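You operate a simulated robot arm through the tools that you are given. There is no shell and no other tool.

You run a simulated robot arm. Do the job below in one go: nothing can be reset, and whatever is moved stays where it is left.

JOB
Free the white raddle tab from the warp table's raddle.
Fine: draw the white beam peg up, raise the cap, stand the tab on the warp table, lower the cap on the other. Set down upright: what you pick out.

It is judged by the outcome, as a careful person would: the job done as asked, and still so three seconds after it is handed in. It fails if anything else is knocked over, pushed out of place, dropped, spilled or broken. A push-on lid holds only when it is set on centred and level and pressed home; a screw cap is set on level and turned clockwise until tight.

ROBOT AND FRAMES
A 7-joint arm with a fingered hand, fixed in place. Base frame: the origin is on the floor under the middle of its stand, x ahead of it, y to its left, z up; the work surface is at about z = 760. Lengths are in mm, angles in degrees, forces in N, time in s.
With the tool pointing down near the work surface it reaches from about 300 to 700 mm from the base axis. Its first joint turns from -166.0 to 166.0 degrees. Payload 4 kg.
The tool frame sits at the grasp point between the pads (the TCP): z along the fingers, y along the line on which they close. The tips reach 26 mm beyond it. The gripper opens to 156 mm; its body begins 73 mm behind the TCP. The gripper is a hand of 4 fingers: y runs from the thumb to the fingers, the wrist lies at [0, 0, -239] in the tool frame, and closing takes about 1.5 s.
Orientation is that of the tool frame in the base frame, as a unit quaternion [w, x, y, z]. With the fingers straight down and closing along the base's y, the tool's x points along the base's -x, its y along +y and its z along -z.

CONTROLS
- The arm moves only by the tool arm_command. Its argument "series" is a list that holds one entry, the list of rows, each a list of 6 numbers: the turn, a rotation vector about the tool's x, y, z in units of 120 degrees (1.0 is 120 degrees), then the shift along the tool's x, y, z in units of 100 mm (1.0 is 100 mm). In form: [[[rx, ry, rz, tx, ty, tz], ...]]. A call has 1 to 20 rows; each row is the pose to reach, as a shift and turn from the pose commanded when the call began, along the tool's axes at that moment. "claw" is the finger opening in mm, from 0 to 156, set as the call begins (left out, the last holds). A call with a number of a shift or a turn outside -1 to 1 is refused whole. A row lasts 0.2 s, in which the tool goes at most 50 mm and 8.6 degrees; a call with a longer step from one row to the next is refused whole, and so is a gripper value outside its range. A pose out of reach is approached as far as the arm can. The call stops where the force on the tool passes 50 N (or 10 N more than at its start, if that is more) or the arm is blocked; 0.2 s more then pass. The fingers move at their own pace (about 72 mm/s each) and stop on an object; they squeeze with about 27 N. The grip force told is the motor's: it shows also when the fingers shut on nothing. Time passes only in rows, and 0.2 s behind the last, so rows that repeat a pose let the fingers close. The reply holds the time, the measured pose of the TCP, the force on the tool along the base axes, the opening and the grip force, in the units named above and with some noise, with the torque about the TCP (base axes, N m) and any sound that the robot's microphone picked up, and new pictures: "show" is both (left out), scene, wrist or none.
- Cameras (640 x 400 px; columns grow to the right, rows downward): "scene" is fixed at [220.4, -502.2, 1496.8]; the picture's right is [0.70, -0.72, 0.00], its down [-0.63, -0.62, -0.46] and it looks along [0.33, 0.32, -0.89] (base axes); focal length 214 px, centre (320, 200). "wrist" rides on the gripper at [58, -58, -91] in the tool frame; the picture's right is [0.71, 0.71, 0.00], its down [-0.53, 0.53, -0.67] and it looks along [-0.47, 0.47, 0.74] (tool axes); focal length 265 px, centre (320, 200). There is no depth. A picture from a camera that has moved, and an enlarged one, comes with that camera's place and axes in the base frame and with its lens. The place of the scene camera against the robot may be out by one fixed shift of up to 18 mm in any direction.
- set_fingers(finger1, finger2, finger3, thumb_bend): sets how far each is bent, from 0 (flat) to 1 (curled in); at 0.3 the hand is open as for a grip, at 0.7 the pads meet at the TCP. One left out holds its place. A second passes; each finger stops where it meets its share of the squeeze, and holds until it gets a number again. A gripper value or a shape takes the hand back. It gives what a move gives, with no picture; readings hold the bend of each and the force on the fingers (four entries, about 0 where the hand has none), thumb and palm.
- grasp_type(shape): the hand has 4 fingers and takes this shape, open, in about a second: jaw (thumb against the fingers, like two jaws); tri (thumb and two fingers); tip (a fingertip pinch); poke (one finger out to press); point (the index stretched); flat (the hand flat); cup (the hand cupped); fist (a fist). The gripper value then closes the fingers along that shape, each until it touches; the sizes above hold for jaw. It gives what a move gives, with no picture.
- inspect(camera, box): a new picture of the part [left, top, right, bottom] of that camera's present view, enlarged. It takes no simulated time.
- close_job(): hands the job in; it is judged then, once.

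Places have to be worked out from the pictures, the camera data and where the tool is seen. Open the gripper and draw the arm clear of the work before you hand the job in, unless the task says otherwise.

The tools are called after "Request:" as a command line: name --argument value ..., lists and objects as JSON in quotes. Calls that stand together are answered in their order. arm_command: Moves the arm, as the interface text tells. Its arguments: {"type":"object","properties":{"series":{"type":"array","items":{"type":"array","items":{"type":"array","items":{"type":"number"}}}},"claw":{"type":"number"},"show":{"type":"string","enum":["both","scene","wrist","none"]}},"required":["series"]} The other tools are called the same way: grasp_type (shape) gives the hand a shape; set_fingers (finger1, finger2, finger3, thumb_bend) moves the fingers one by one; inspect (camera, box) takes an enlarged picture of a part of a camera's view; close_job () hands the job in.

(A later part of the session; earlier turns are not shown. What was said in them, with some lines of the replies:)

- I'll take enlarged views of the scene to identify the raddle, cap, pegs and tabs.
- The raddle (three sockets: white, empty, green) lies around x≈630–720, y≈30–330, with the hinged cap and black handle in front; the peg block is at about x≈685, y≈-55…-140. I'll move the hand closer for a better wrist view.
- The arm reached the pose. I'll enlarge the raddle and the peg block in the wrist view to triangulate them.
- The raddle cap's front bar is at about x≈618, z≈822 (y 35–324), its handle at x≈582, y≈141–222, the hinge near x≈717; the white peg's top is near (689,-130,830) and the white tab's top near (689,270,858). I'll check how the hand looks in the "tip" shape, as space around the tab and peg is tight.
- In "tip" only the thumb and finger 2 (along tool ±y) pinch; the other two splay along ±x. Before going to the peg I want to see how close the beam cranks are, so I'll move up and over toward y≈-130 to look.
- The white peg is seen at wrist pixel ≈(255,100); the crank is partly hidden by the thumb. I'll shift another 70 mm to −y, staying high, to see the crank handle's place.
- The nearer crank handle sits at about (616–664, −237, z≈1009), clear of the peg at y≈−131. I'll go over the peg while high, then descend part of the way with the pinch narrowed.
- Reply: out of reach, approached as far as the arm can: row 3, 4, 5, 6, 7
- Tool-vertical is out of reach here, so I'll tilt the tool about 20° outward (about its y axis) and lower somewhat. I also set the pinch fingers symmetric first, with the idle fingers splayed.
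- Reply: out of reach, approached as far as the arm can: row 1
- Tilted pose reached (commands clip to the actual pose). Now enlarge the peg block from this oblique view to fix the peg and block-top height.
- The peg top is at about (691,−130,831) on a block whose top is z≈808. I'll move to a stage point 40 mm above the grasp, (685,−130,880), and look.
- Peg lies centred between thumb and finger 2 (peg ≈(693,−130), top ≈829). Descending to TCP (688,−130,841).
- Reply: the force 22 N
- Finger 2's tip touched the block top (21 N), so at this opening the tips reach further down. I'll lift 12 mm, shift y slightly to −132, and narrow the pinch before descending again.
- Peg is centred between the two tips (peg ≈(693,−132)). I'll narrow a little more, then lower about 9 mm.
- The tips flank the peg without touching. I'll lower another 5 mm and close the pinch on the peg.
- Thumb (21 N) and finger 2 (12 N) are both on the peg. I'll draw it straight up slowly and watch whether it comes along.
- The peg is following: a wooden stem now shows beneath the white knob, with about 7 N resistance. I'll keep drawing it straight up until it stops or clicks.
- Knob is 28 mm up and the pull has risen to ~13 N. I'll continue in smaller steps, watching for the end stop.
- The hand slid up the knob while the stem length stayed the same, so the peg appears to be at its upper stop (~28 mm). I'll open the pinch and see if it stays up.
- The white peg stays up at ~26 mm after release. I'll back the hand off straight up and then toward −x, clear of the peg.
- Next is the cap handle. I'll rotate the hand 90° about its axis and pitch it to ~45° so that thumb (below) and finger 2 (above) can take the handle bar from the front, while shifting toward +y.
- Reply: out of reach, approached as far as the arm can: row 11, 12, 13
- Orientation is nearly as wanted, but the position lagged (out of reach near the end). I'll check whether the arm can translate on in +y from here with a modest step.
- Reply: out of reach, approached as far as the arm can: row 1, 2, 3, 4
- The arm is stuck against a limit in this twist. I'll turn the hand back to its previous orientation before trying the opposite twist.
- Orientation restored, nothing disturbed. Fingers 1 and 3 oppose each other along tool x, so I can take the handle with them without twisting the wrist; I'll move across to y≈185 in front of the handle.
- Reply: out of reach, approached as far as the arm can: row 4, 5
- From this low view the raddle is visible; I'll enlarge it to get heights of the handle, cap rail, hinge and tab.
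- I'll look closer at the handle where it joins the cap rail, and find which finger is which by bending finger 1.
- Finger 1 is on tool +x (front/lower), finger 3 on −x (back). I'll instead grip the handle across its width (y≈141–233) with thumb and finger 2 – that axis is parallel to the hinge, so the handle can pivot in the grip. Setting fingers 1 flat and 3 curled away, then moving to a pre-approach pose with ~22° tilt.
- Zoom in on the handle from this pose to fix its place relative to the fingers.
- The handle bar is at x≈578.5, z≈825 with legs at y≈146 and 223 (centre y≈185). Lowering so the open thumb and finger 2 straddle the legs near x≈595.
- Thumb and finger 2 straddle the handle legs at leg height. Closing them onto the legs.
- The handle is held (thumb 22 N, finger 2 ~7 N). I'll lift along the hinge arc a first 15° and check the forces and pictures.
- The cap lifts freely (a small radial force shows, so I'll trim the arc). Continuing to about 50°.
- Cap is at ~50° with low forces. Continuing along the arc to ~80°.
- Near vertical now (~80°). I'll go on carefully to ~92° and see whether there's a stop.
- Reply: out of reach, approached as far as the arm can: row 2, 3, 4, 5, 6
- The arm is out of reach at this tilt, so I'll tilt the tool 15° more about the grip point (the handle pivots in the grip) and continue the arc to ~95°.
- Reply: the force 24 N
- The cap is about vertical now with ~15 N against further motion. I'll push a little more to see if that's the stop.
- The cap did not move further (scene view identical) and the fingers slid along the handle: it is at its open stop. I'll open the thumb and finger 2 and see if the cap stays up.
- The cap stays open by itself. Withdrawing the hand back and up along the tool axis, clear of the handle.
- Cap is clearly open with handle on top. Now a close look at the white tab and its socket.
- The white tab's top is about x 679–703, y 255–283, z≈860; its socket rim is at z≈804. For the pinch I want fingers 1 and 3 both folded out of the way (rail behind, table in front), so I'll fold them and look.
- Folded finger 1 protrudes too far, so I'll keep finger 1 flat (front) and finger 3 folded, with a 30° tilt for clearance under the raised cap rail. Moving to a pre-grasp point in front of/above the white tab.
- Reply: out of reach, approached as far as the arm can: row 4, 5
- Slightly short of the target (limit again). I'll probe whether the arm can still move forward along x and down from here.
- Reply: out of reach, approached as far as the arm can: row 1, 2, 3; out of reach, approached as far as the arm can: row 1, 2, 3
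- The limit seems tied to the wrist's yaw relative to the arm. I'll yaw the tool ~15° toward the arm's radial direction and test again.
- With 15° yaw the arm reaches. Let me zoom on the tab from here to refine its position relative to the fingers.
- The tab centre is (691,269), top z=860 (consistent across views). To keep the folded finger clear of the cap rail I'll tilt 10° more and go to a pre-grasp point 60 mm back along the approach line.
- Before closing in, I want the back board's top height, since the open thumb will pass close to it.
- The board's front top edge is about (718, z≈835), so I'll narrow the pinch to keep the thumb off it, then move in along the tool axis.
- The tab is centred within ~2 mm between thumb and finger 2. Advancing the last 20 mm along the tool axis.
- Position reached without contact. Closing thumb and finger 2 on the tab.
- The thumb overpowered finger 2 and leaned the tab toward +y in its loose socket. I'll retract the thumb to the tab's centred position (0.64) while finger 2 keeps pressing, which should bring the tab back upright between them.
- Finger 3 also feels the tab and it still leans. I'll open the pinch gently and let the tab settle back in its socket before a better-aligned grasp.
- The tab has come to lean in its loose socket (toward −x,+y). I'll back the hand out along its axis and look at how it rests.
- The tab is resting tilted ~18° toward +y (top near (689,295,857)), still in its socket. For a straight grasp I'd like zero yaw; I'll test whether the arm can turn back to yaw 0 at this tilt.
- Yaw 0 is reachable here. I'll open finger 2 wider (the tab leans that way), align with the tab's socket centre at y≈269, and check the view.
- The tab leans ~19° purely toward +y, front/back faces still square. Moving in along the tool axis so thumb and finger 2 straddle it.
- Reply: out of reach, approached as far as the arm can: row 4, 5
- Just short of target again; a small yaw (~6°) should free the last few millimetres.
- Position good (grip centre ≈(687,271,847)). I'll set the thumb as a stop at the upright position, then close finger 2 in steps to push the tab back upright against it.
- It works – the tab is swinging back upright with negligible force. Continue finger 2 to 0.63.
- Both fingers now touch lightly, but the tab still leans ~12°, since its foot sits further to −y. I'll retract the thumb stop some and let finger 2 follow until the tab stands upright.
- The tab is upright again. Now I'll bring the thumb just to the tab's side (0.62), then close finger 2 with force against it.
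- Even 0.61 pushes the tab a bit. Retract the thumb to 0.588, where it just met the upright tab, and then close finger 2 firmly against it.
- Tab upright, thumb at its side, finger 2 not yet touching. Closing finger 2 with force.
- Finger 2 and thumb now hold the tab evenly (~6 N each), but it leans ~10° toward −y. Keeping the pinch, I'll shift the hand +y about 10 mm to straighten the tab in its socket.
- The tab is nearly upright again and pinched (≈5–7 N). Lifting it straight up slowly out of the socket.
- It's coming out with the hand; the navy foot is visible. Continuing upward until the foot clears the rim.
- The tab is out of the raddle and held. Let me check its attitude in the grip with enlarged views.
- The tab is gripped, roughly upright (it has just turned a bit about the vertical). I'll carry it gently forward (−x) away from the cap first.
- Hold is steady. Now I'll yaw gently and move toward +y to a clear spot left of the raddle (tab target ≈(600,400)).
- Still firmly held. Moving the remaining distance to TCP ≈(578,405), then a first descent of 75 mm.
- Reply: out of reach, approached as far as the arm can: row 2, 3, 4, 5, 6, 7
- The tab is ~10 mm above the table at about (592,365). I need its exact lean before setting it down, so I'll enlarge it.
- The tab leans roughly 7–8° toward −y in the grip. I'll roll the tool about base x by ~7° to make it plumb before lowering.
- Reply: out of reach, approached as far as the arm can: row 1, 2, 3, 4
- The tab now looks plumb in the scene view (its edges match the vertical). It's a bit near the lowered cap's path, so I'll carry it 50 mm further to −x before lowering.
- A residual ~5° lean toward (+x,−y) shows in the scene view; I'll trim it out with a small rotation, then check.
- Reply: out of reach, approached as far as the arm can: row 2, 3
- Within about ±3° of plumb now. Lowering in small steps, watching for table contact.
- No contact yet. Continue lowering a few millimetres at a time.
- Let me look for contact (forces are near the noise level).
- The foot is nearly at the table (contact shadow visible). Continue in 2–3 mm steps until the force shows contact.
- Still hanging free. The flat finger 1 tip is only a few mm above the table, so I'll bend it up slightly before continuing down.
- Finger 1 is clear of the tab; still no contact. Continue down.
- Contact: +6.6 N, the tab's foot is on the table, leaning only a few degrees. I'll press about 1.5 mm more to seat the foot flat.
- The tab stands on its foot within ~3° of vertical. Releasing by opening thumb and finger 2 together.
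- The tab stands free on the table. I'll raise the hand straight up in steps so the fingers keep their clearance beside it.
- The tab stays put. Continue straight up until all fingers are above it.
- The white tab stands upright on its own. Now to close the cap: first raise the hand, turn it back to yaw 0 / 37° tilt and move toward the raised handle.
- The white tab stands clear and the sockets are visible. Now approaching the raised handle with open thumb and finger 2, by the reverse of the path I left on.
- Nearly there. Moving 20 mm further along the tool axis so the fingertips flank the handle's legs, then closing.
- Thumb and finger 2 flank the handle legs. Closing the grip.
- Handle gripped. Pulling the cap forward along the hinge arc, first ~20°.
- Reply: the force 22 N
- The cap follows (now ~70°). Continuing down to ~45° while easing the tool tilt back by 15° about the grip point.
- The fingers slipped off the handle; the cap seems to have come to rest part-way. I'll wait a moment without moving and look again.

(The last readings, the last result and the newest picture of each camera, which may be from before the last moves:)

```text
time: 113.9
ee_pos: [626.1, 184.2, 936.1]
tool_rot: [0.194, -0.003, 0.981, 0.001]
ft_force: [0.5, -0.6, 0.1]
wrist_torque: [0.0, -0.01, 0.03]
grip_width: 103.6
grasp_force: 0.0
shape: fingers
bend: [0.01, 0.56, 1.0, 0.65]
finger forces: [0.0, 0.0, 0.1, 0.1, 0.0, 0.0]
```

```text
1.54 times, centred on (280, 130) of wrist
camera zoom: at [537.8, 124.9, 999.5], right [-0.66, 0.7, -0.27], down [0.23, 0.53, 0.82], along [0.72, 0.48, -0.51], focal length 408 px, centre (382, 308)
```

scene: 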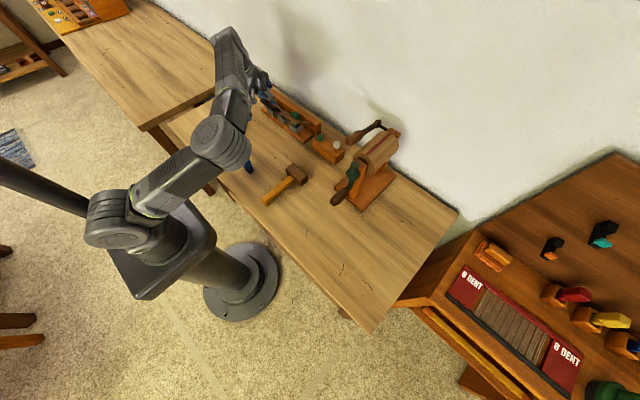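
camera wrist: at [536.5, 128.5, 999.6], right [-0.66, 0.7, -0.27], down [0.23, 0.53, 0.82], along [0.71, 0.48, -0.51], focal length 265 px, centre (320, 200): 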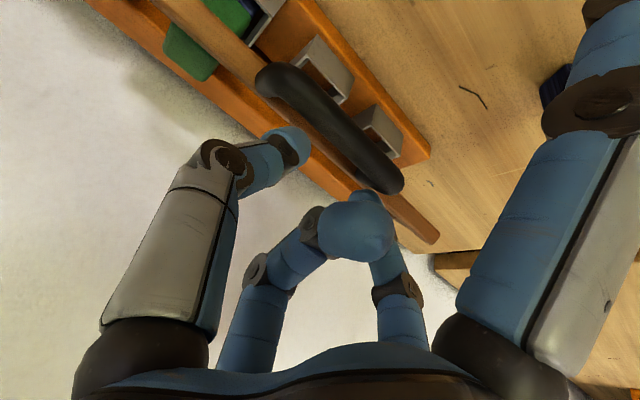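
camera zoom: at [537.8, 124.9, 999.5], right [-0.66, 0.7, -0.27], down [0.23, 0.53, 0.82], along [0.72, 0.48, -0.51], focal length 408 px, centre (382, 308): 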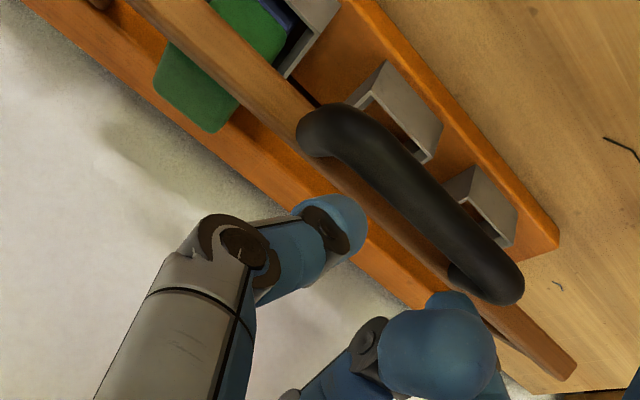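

The cap rests by hinge friction at about 40°. Instead of re-gripping I'll press it down from above on its rail: first raise the hand a little and bring thumb and finger 2 tips together.

Request:
arm_command --series '[[[0, 0, 0, 0, 0, -0.15], [0, 0, 0, 0, 0, -0.3], [0, 0, 0, 0, 0, -0.3]]]' --show "none"

Request:
set_fingers --finger2 0.68 --thumb_bend 0.68

Request:
inspect --camera "wrist" --box '[0, 0, 640, 400]'

Request:
inspect --camera "scene" --box '[250, 75, 330, 139]'

```text
time: 114.7
ee_pos: [613.5, 183.8, 966.3]
tool_rot: [0.194, -0.002, 0.981, -0.001]
ft_force: [0.3, -0.6, 0.2]
wrist_torque: [-0.02, -0.02, -0.01]
grip_width: 103.5
grasp_force: 0.1
shape: fingers
bend: [0.01, 0.56, 1.0, 0.65]
finger forces: [0.0, 0.0, 0.1, 0.0, 0.0, 0.0]
```

```text
time: 115.7
ee_pos: [614.5, 184.4, 966.5]
tool_rot: [0.193, -0.002, 0.981, 0.0]
ft_force: [0.1, 0.4, -0.3]
wrist_torque: [0.02, 0.01, -0.01]
grip_width: 102.5
grasp_force: 0.1
shape: fingers
bend: [0.01, 0.68, 1.0, 0.68]
finger forces: [0.0, 0.0, 0.1, 0.0, 0.0, 0.1]
```

```text
1.00 times, centred on (320, 200) of wrist (not enlarged: the box is as wide or as high as the picture)
camera zoom: at [525.8, 125.1, 1027.8], right [-0.66, 0.7, -0.27], down [0.23, 0.53, 0.82], along [0.72, 0.47, -0.51], focal length 265 px, centre (320, 200)
```

zoom: 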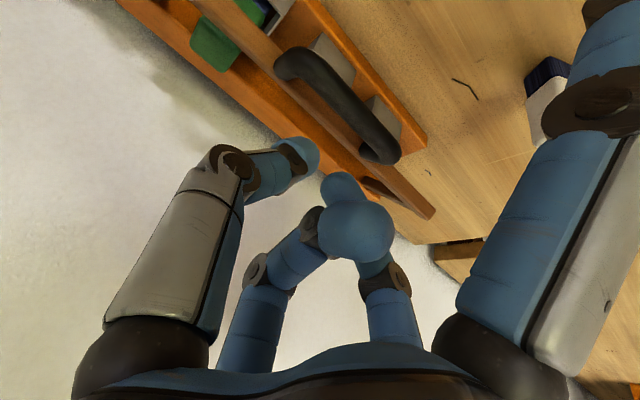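

```text
6.25 times, centred on (290, 107) of scene
camera zoom: at [220.4, -502.2, 1496.8], right [0.7, -0.72, 0.0], down [-0.63, -0.62, -0.46], along [0.33, 0.32, -0.89], focal length 1340 px, centre (508, 781)
```

zoom: 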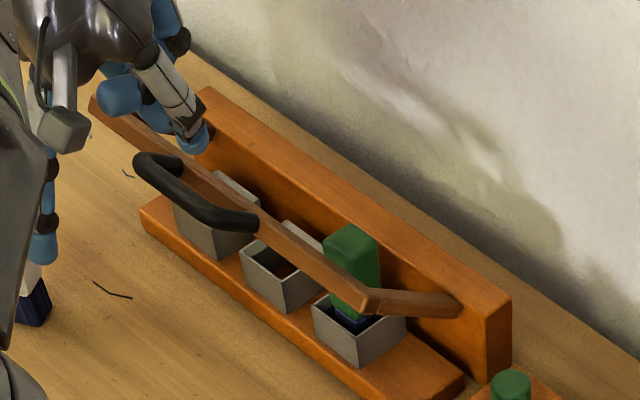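

Cap still at ~40°, everything else undisturbed. I'll move the closed fingertips over the rail (y≈185), just above its upper side.

Request:
arm_command --series '[[[0, 0, 0, -0.2, 0.005, 0.02], [0, 0, 0, -0.27, 0.005, 0.25], [0, 0, 0, -0.27, 0.005, 0.489], [0, 0, 0, -0.27, 0.005, 0.489]]]' --show "wrist"

Request:
inspect --camera "scene" --box '[250, 75, 330, 139]'

Request:
inspect --camera "wrist" --box '[180, 20, 440, 220]'

```text
time: 116.7
ee_pos: [658.2, 184.6, 929.4]
tool_rot: [0.194, -0.002, 0.981, 0.0]
ft_force: [1.0, -0.7, -0.2]
wrist_torque: [-0.01, 0.04, 0.03]
grip_width: 102.1
grasp_force: 0.1
shape: fingers
bend: [0.01, 0.68, 1.0, 0.68]
finger forces: [0.0, 0.1, 0.1, 0.0, 0.1, 0.0]
camera wrist: at [569.8, 125.9, 992.2], right [-0.66, 0.7, -0.27], down [0.23, 0.53, 0.82], along [0.72, 0.47, -0.51], focal length 265 px, centre (320, 200)
```

wrist: 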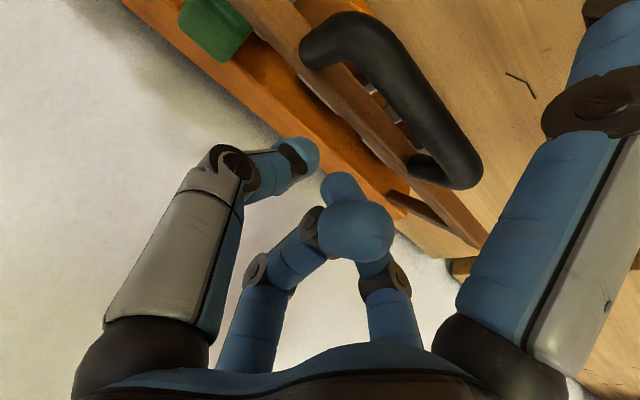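

```text
6.25 times, centred on (290, 107) of scene
camera zoom: at [220.4, -502.2, 1496.8], right [0.7, -0.72, 0.0], down [-0.63, -0.62, -0.46], along [0.33, 0.32, -0.89], focal length 1340 px, centre (508, 781)
```

zoom: 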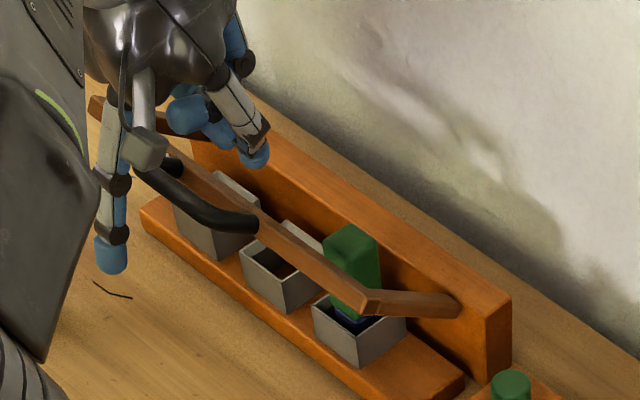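

```text
2.00 times, centred on (310, 120) of wrist
camera zoom: at [569.8, 125.9, 992.2], right [-0.66, 0.7, -0.27], down [0.23, 0.53, 0.82], along [0.72, 0.47, -0.51], focal length 531 px, centre (340, 360)
```

zoom: 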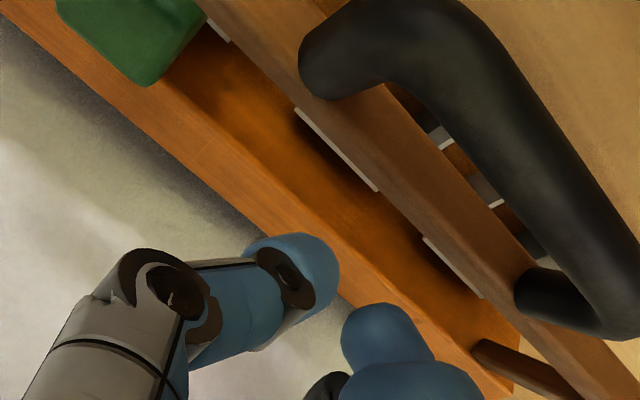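

The tips are ~17 mm off the rail's upper face. I'll sweep down along the arc to push the cap to about 30° and check.

Request:
arm_command --series '[[[0, 0, 0, 0.08, 0, 0.03], [0, 0, 0, 0.159, 0, 0.06], [0, 0, 0, 0.19, 0, 0.073], [0, 0, 0, 0.222, 0, 0.087], [0, 0, 0, 0.252, 0, 0.1], [0, 0, 0, 0.283, 0, 0.114], [0, 0, 0, 0.283, 0, 0.114]]]' --show "none"

Request:
inspect --camera "scene" --box '[250, 75, 330, 139]'

Request:
inspect --camera "wrist" --box '[180, 20, 440, 220]'

```text
time: 118.3
ee_pos: [635.1, 184.0, 908.9]
tool_rot: [0.194, -0.002, 0.981, 0.0]
ft_force: [0.7, 1.1, -0.3]
wrist_torque: [0.02, 0.01, -0.03]
grip_width: 102.1
grasp_force: 0.5
shape: fingers
bend: [0.01, 0.68, 1.0, 0.68]
finger forces: [0.0, 0.1, 0.0, 0.1, 0.1, 0.0]
```

```text
6.25 times, centred on (290, 107) of scene
camera zoom: at [220.4, -502.2, 1496.8], right [0.7, -0.72, 0.0], down [-0.63, -0.62, -0.46], along [0.33, 0.32, -0.89], focal length 1340 px, centre (508, 781)
```

zoom: 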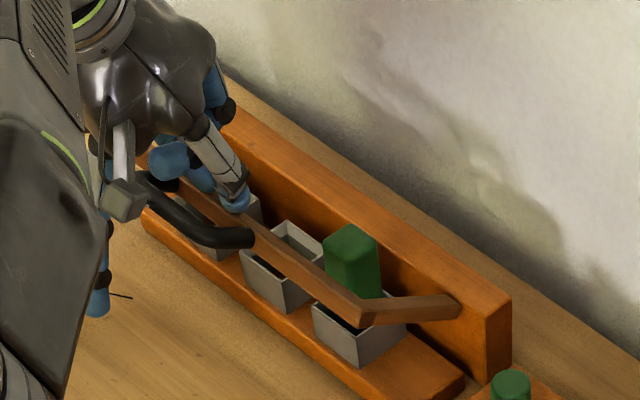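

```text
2.00 times, centred on (310, 120) of wrist
camera zoom: at [547.8, 125.0, 970.8], right [-0.66, 0.7, -0.27], down [0.23, 0.53, 0.82], along [0.72, 0.47, -0.51], focal length 531 px, centre (340, 360)
```

zoom: 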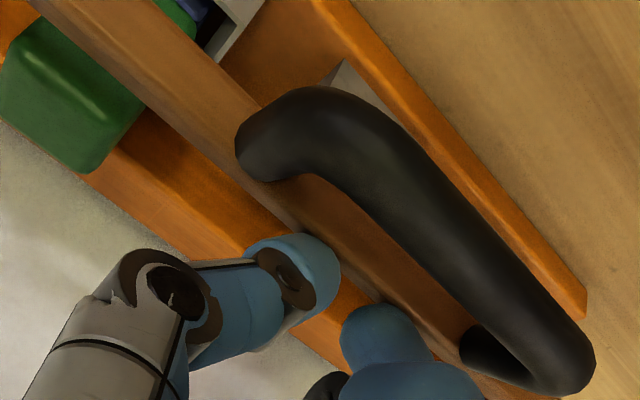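

The cap follows the push smoothly (now ~30°). Continuing down to ~5°.

Request:
arm_command --series '[[[0, 0, 0, 0.037, 0, 0.021], [0, 0, 0, 0.074, 0, 0.042], [0, 0, 0, 0.109, 0, 0.066], [0, 0, 0, 0.144, 0, 0.091], [0, 0, 0, 0.177, 0, 0.118], [0, 0, 0, 0.21, 0, 0.145], [0, 0, 0, 0.241, 0, 0.175], [0, 0, 0, 0.271, 0, 0.204], [0, 0, 0, 0.3, 0, 0.237], [0, 0, 0, 0.326, 0, 0.27], [0, 0, 0, 0.326, 0, 0.27]]]' --show "both"

Request:
inspect --camera "scene" --box '[240, 80, 330, 152]'

Request:
inspect --camera "wrist" --box '[180, 20, 440, 220]'

```text
time: 120.7
ee_pos: [615.9, 184.1, 870.5]
tool_rot: [0.194, -0.002, 0.981, -0.001]
ft_force: [-1.1, 0.7, -0.8]
wrist_torque: [0.03, 0.03, 0.04]
grip_width: 102.1
grasp_force: 0.0
shape: fingers
bend: [0.01, 0.68, 1.0, 0.68]
finger forces: [0.0, 0.1, 0.1, 0.0, 0.0, 0.0]
camera wrist: at [527.7, 124.7, 933.0], right [-0.66, 0.7, -0.27], down [0.23, 0.53, 0.82], along [0.72, 0.47, -0.51], focal length 265 px, centre (320, 200)
```

scene: 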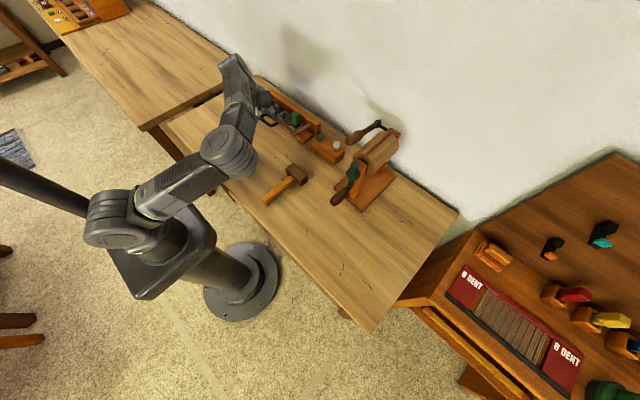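
wrist: 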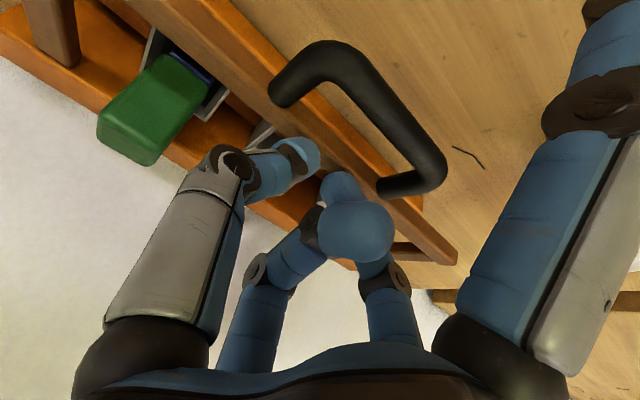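

```text
5.56 times, centred on (285, 116) of scene
camera zoom: at [220.4, -502.2, 1496.8], right [0.7, -0.72, 0.0], down [-0.63, -0.62, -0.46], along [0.33, 0.32, -0.89], focal length 1192 px, centre (514, 667)
```

zoom: 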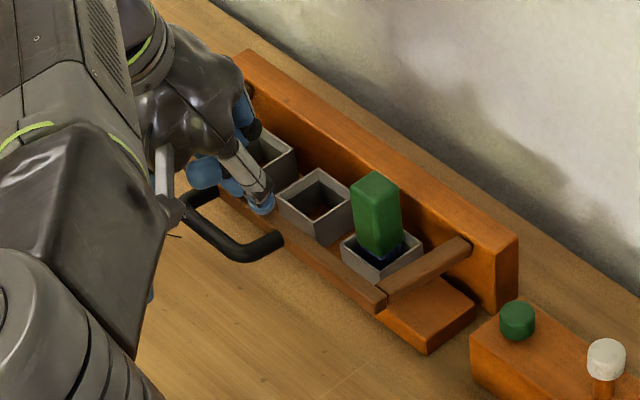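

```text
2.00 times, centred on (310, 120) of wrist
camera zoom: at [527.7, 124.7, 933.0], right [-0.66, 0.7, -0.27], down [0.23, 0.53, 0.82], along [0.72, 0.47, -0.51], focal length 531 px, centre (340, 360)
```

zoom: 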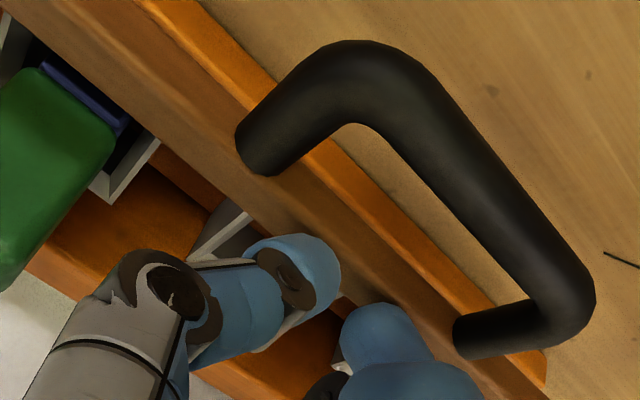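

The cap is almost down, matching its original line closely. I'll keep pressing gently until I feel it seat.

Request:
arm_command --series '[[[0, 0, 0, 0.025, 0, 0.035], [0, 0, 0, 0.05, 0, 0.069], [0, 0, 0, 0.07, 0, 0.1], [0, 0, 0, 0.085, 0, 0.125], [0, 0, 0, 0.085, 0, 0.125]]]' --show "none"

Request:
arm_command --series '[[[0, 0, 0, 0.012, 0, 0.025], [0, 0, 0, 0.024, 0, 0.048], [0, 0, 0, 0.024, 0, 0.048]]]' --show "none"

Request:
inspect --camera "scene" --box '[240, 80, 330, 152]'

Request:
inspect --camera "wrist" --box '[180, 20, 440, 220]'

```text
time: 121.9
ee_pos: [614.0, 182.7, 858.5]
tool_rot: [0.197, -0.001, 0.98, -0.001]
ft_force: [-2.4, -5.4, 22.8]
wrist_torque: [-0.32, -0.07, 0.0]
grip_width: 102.2
grasp_force: 11.2
shape: fingers
bend: [0.01, 0.68, 1.0, 0.68]
finger forces: [0.0, 3.6, 0.0, 0.0, 18.4, 0.0]
```

```text
time: 122.5
ee_pos: [614.7, 183.0, 858.0]
tool_rot: [0.201, 0.0, 0.98, 0.0]
ft_force: [-0.5, -1.8, 12.4]
wrist_torque: [-0.12, -0.05, -0.01]
grip_width: 101.9
grasp_force: 6.0
shape: fingers
bend: [0.01, 0.69, 1.0, 0.69]
finger forces: [0.1, 2.6, 0.1, 0.1, 9.7, 0.0]
stopped in row 3: the force on the tool passed its limit at 52 N (the readings are from after the stop); the commanded pose is now the measured one
```

```text
5.56 times, centred on (285, 116) of scene
camera zoom: at [220.4, -502.2, 1496.8], right [0.7, -0.72, 0.0], down [-0.63, -0.62, -0.46], along [0.33, 0.32, -0.89], focal length 1192 px, centre (514, 667)
```

zoom: 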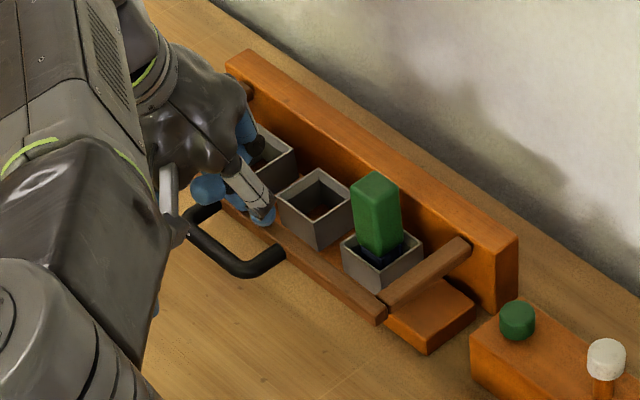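

```text
2.00 times, centred on (310, 120) of wrist
camera zoom: at [526.5, 124.1, 918.6], right [-0.65, 0.71, -0.28], down [0.22, 0.53, 0.82], along [0.73, 0.47, -0.5], focal length 531 px, centre (340, 360)
```

zoom: 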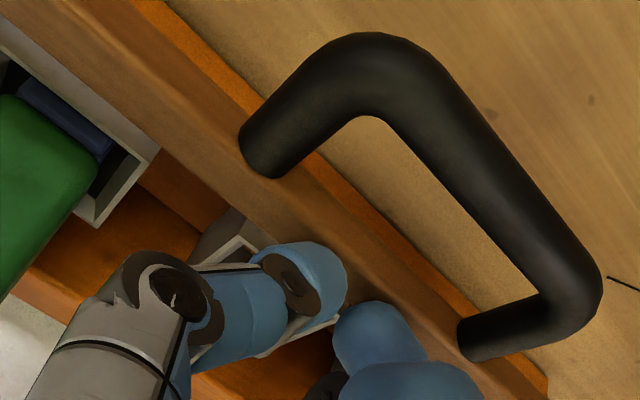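

The press force rose to the limit, so the cap is down on its stop. I'll lift the hand straight up and compare the cap with its original position.

Request:
arm_command --series '[[[0, 0, 0, -0.076, 0, -0.185], [0, 0, 0, -0.152, 0, -0.37], [0, 0, 0, -0.228, 0, -0.555], [0, 0, 0, -0.304, 0, -0.74], [0, 0, 0, -0.02, 0, -0.85], [0, 0, 0, -0.02, 0, -0.85]]]' --show "both"

Request:
inspect --camera "scene" --box '[245, 85, 345, 165]'

Request:
inspect --camera "wrist" --box '[150, 0, 450, 220]'

```text
time: 123.9
ee_pos: [584.8, 181.3, 936.0]
tool_rot: [0.199, 0.0, 0.98, -0.001]
ft_force: [0.2, 0.4, -0.1]
wrist_torque: [-0.02, -0.01, 0.02]
grip_width: 102.5
grasp_force: 0.1
shape: fingers
bend: [0.01, 0.68, 1.0, 0.68]
finger forces: [0.0, 0.1, 0.1, 0.1, 0.0, 0.0]
camera wrist: at [496.0, 122.8, 996.6], right [-0.65, 0.71, -0.28], down [0.22, 0.53, 0.82], along [0.72, 0.47, -0.5], focal length 265 px, centre (320, 200)
```

scene: 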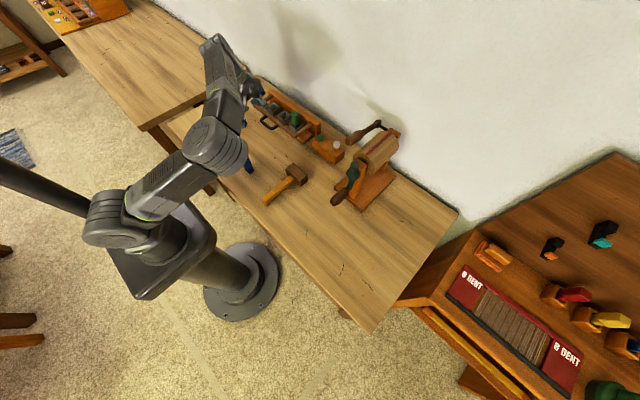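
wrist: 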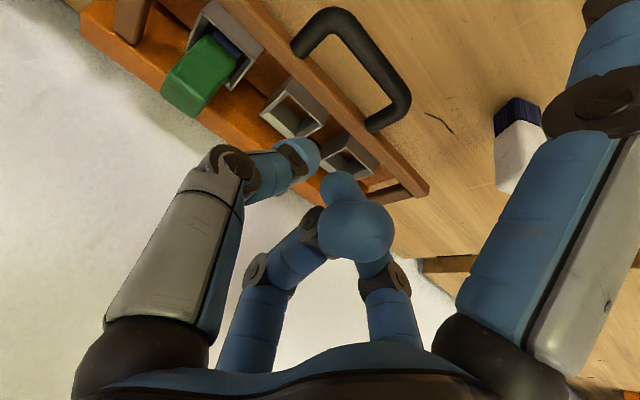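

```text
5.00 times, centred on (295, 125) of scene
camera zoom: at [220.4, -502.2, 1496.8], right [0.7, -0.72, 0.0], down [-0.63, -0.62, -0.46], along [0.33, 0.32, -0.89], focal length 1072 px, centre (445, 575)
```

zoom: 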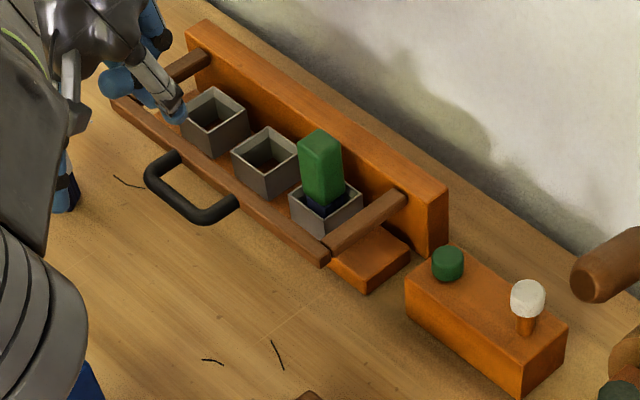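

```text
1.82 times, centred on (300, 110) of wrist
camera zoom: at [496.0, 122.8, 996.6], right [-0.65, 0.71, -0.28], down [0.22, 0.53, 0.82], along [0.72, 0.47, -0.5], focal length 483 px, centre (356, 364)
```

zoom: 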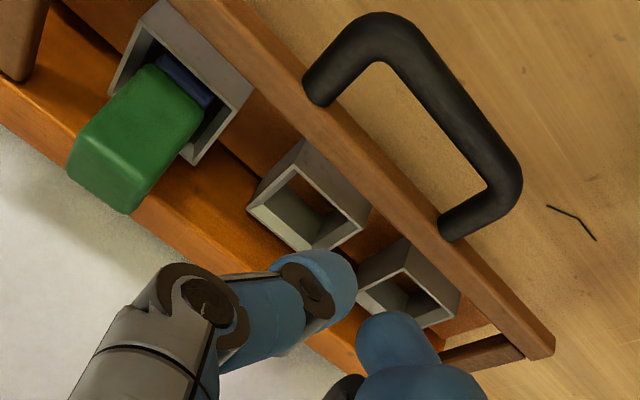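

The cap is back exactly where it was at the start, the green tab stands in its socket, the white peg is up, and the white tab stands on the table. Now I'll draw the arm up and back, then open the hand.

Request:
arm_command --series '[[[0, 0, 0, -0.156, 0, -0.37], [0, 0, 0, -0.312, 0, -0.736], [0, 0, 0, 0.08, -0.1, -0.85], [0, 0, 0, 0.33, -0.2, -0.93], [0, 0, 0, 0.555, -0.3, -0.995], [0, 0, 0, 0.555, -0.3, -0.995]]]' --show "none"

Request:
arm_command --series '[[[0, 0.06, 0, 0.2, 0, -0.2], [0, 0.12, 0, 0.4, 0, -0.4], [0, 0.19, 0, 0.5, 0, -0.6], [0, 0.19, 0, 0.5, 0, -0.6]]]' --show "both"

```text
time: 125.3
ee_pos: [493.4, 153.3, 1005.9]
tool_rot: [0.199, -0.001, 0.98, -0.001]
ft_force: [0.5, -0.6, 0.1]
wrist_torque: [0.05, 0.02, 0.02]
grip_width: 102.5
grasp_force: 0.0
shape: fingers
bend: [0.01, 0.68, 1.0, 0.68]
finger forces: [0.0, 0.0, 0.0, 0.0, 0.0, 0.1]
```

```text
time: 126.3
ee_pos: [424.5, 152.8, 1040.9]
tool_rot: [0.0, -0.001, 1.0, -0.001]
ft_force: [-0.4, 0.7, -0.5]
wrist_torque: [0.0, -0.03, -0.02]
grip_width: 102.4
grasp_force: 0.0
shape: fingers
bend: [0.0, 0.68, 1.0, 0.68]
finger forces: [0.0, 0.1, 0.0, 0.0, 0.1, 0.0]
camera wrist: at [366.9, 93.9, 1132.5], right [-0.71, 0.71, 0.0], down [0.52, 0.53, 0.67], along [0.47, 0.47, -0.74], focal length 265 px, centre (320, 200)
```

scene: 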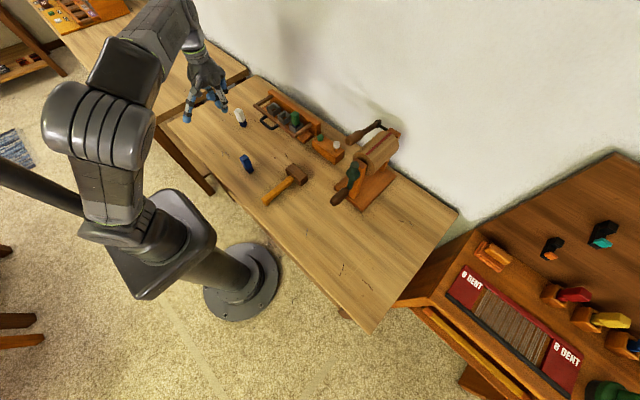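
wrist: 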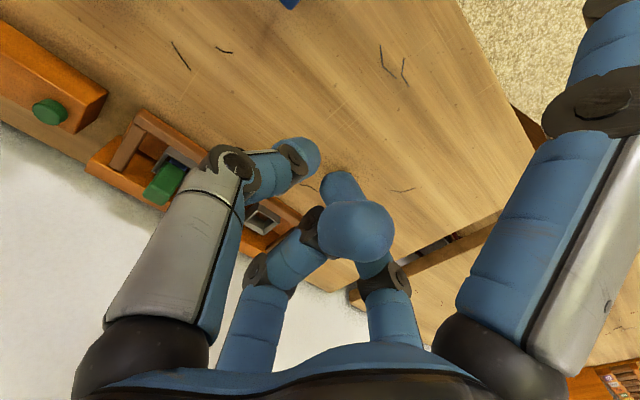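

Arm is clear. I'll open the hand fully (jaw shape) and check the final scene closely.

Request:
grasp_type --shape "jaw"

Request:
arm_command --series '[[[0, 0, 0, 0, 0, -0.2], [0, 0, 0, 0, 0, -0.4], [0, 0, 0, 0, 0, -0.4], [0, 0, 0, 0, 0, -0.4]]]' --claw 156 --show "both"

Request:
inspect --camera "scene" --box '[225, 80, 355, 180]'

Request:
inspect --camera "scene" --box '[225, 95, 265, 135]'

```text
time: 127.2
ee_pos: [424.6, 152.9, 1041.9]
tool_rot: [0.001, -0.001, 1.0, -0.001]
ft_force: [-0.7, 0.9, -0.1]
wrist_torque: [-0.02, 0.0, 0.01]
grip_width: 155.8
grasp_force: 0.1
shape: jaw
bend: [0.3, 0.3, 0.3, 0.3]
finger forces: [0.1, 0.0, 0.1, 0.0, 0.1, 0.1]
```

```text
time: 128.2
ee_pos: [424.8, 152.3, 1083.0]
tool_rot: [0.001, -0.001, 1.0, -0.001]
ft_force: [0.1, -0.6, -0.6]
wrist_torque: [0.02, 0.03, -0.01]
grip_width: 155.8
grasp_force: 0.1
shape: jaw
bend: [0.3, 0.3, 0.3, 0.3]
finger forces: [0.0, 0.1, 0.0, 0.0, 0.0, 0.0]
camera wrist: at [366.1, 93.8, 1172.3], right [-0.71, 0.71, 0.0], down [0.52, 0.53, 0.67], along [0.47, 0.47, -0.74], focal length 265 px, centre (320, 200)
```

scene: 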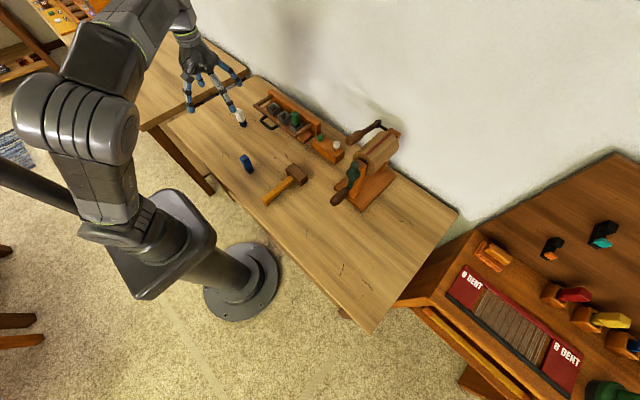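
wrist: 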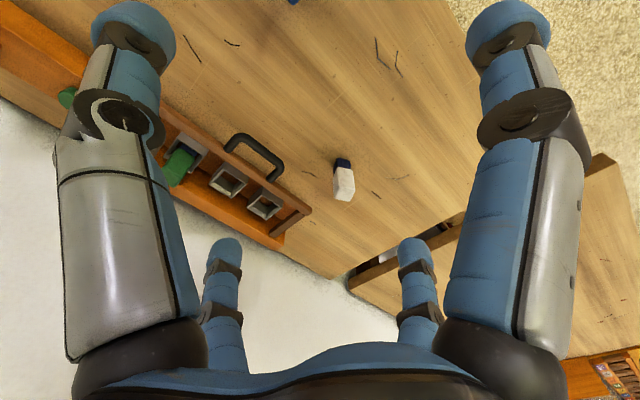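

```text
4.00 times, centred on (290, 130) of scene
camera zoom: at [220.4, -502.2, 1496.8], right [0.7, -0.72, 0.0], down [-0.63, -0.62, -0.46], along [0.33, 0.32, -0.89], focal length 858 px, centre (440, 480)
```

zoom: 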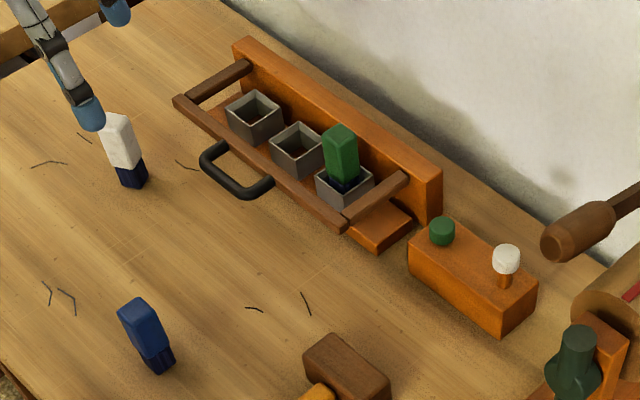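

```text
10.00 times, centred on (245, 115) of scene
camera zoom: at [220.4, -502.2, 1496.8], right [0.7, -0.72, 0.0], down [-0.63, -0.62, -0.46], along [0.33, 0.32, -0.89], focal length 2145 px, centre (1070, 1050)
```

zoom: 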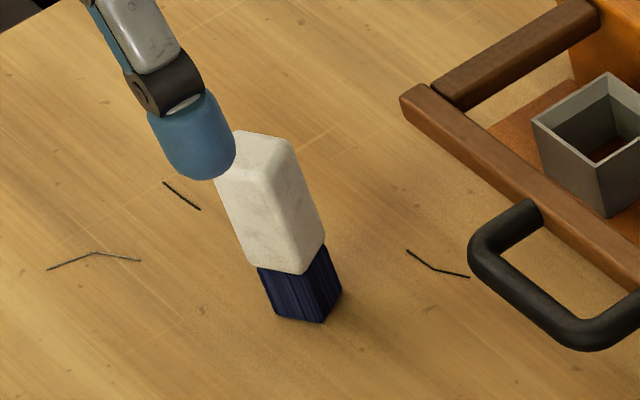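

Final check: the white tab stands upright on the warp table, the cap is lowered over the green tab, and the white peg is up. The blue tab, mallet and beam have not moved. The hand is open and clear, so I'm handing the job in.

Request:
close_job

```text
The job is handed in.
```

The white raddle tab is out of the raddle and standing upright on the warp table, to the left and in front of the raddle. I've handed the job in but have seen no verdict yet.

- **White beam peg:** it is drawn up about 26 mm and stayed there when I let go. You didn't ask for it to be pushed back, so I left it up.
- **Cap:** I raised it to its stop, then lowered and pressed it home. It looks to be in the same place as at the start, with the green tab still in its socket.
- **Everything else:** the blue tab, mallet, green peg and beam look undisturbed. The hand is open and the arm is clear of the work.

- **Tab leaned before it came out:** my first grip tipped the white tab over inside its loose socket. I righted it there before lifting it out.
- **Handle slipped while lowering:** the fingers slid off the handle and the cap came to rest part-way down. I finished lowering it by pressing on the rail, where the force reached about 52 N at the stop.
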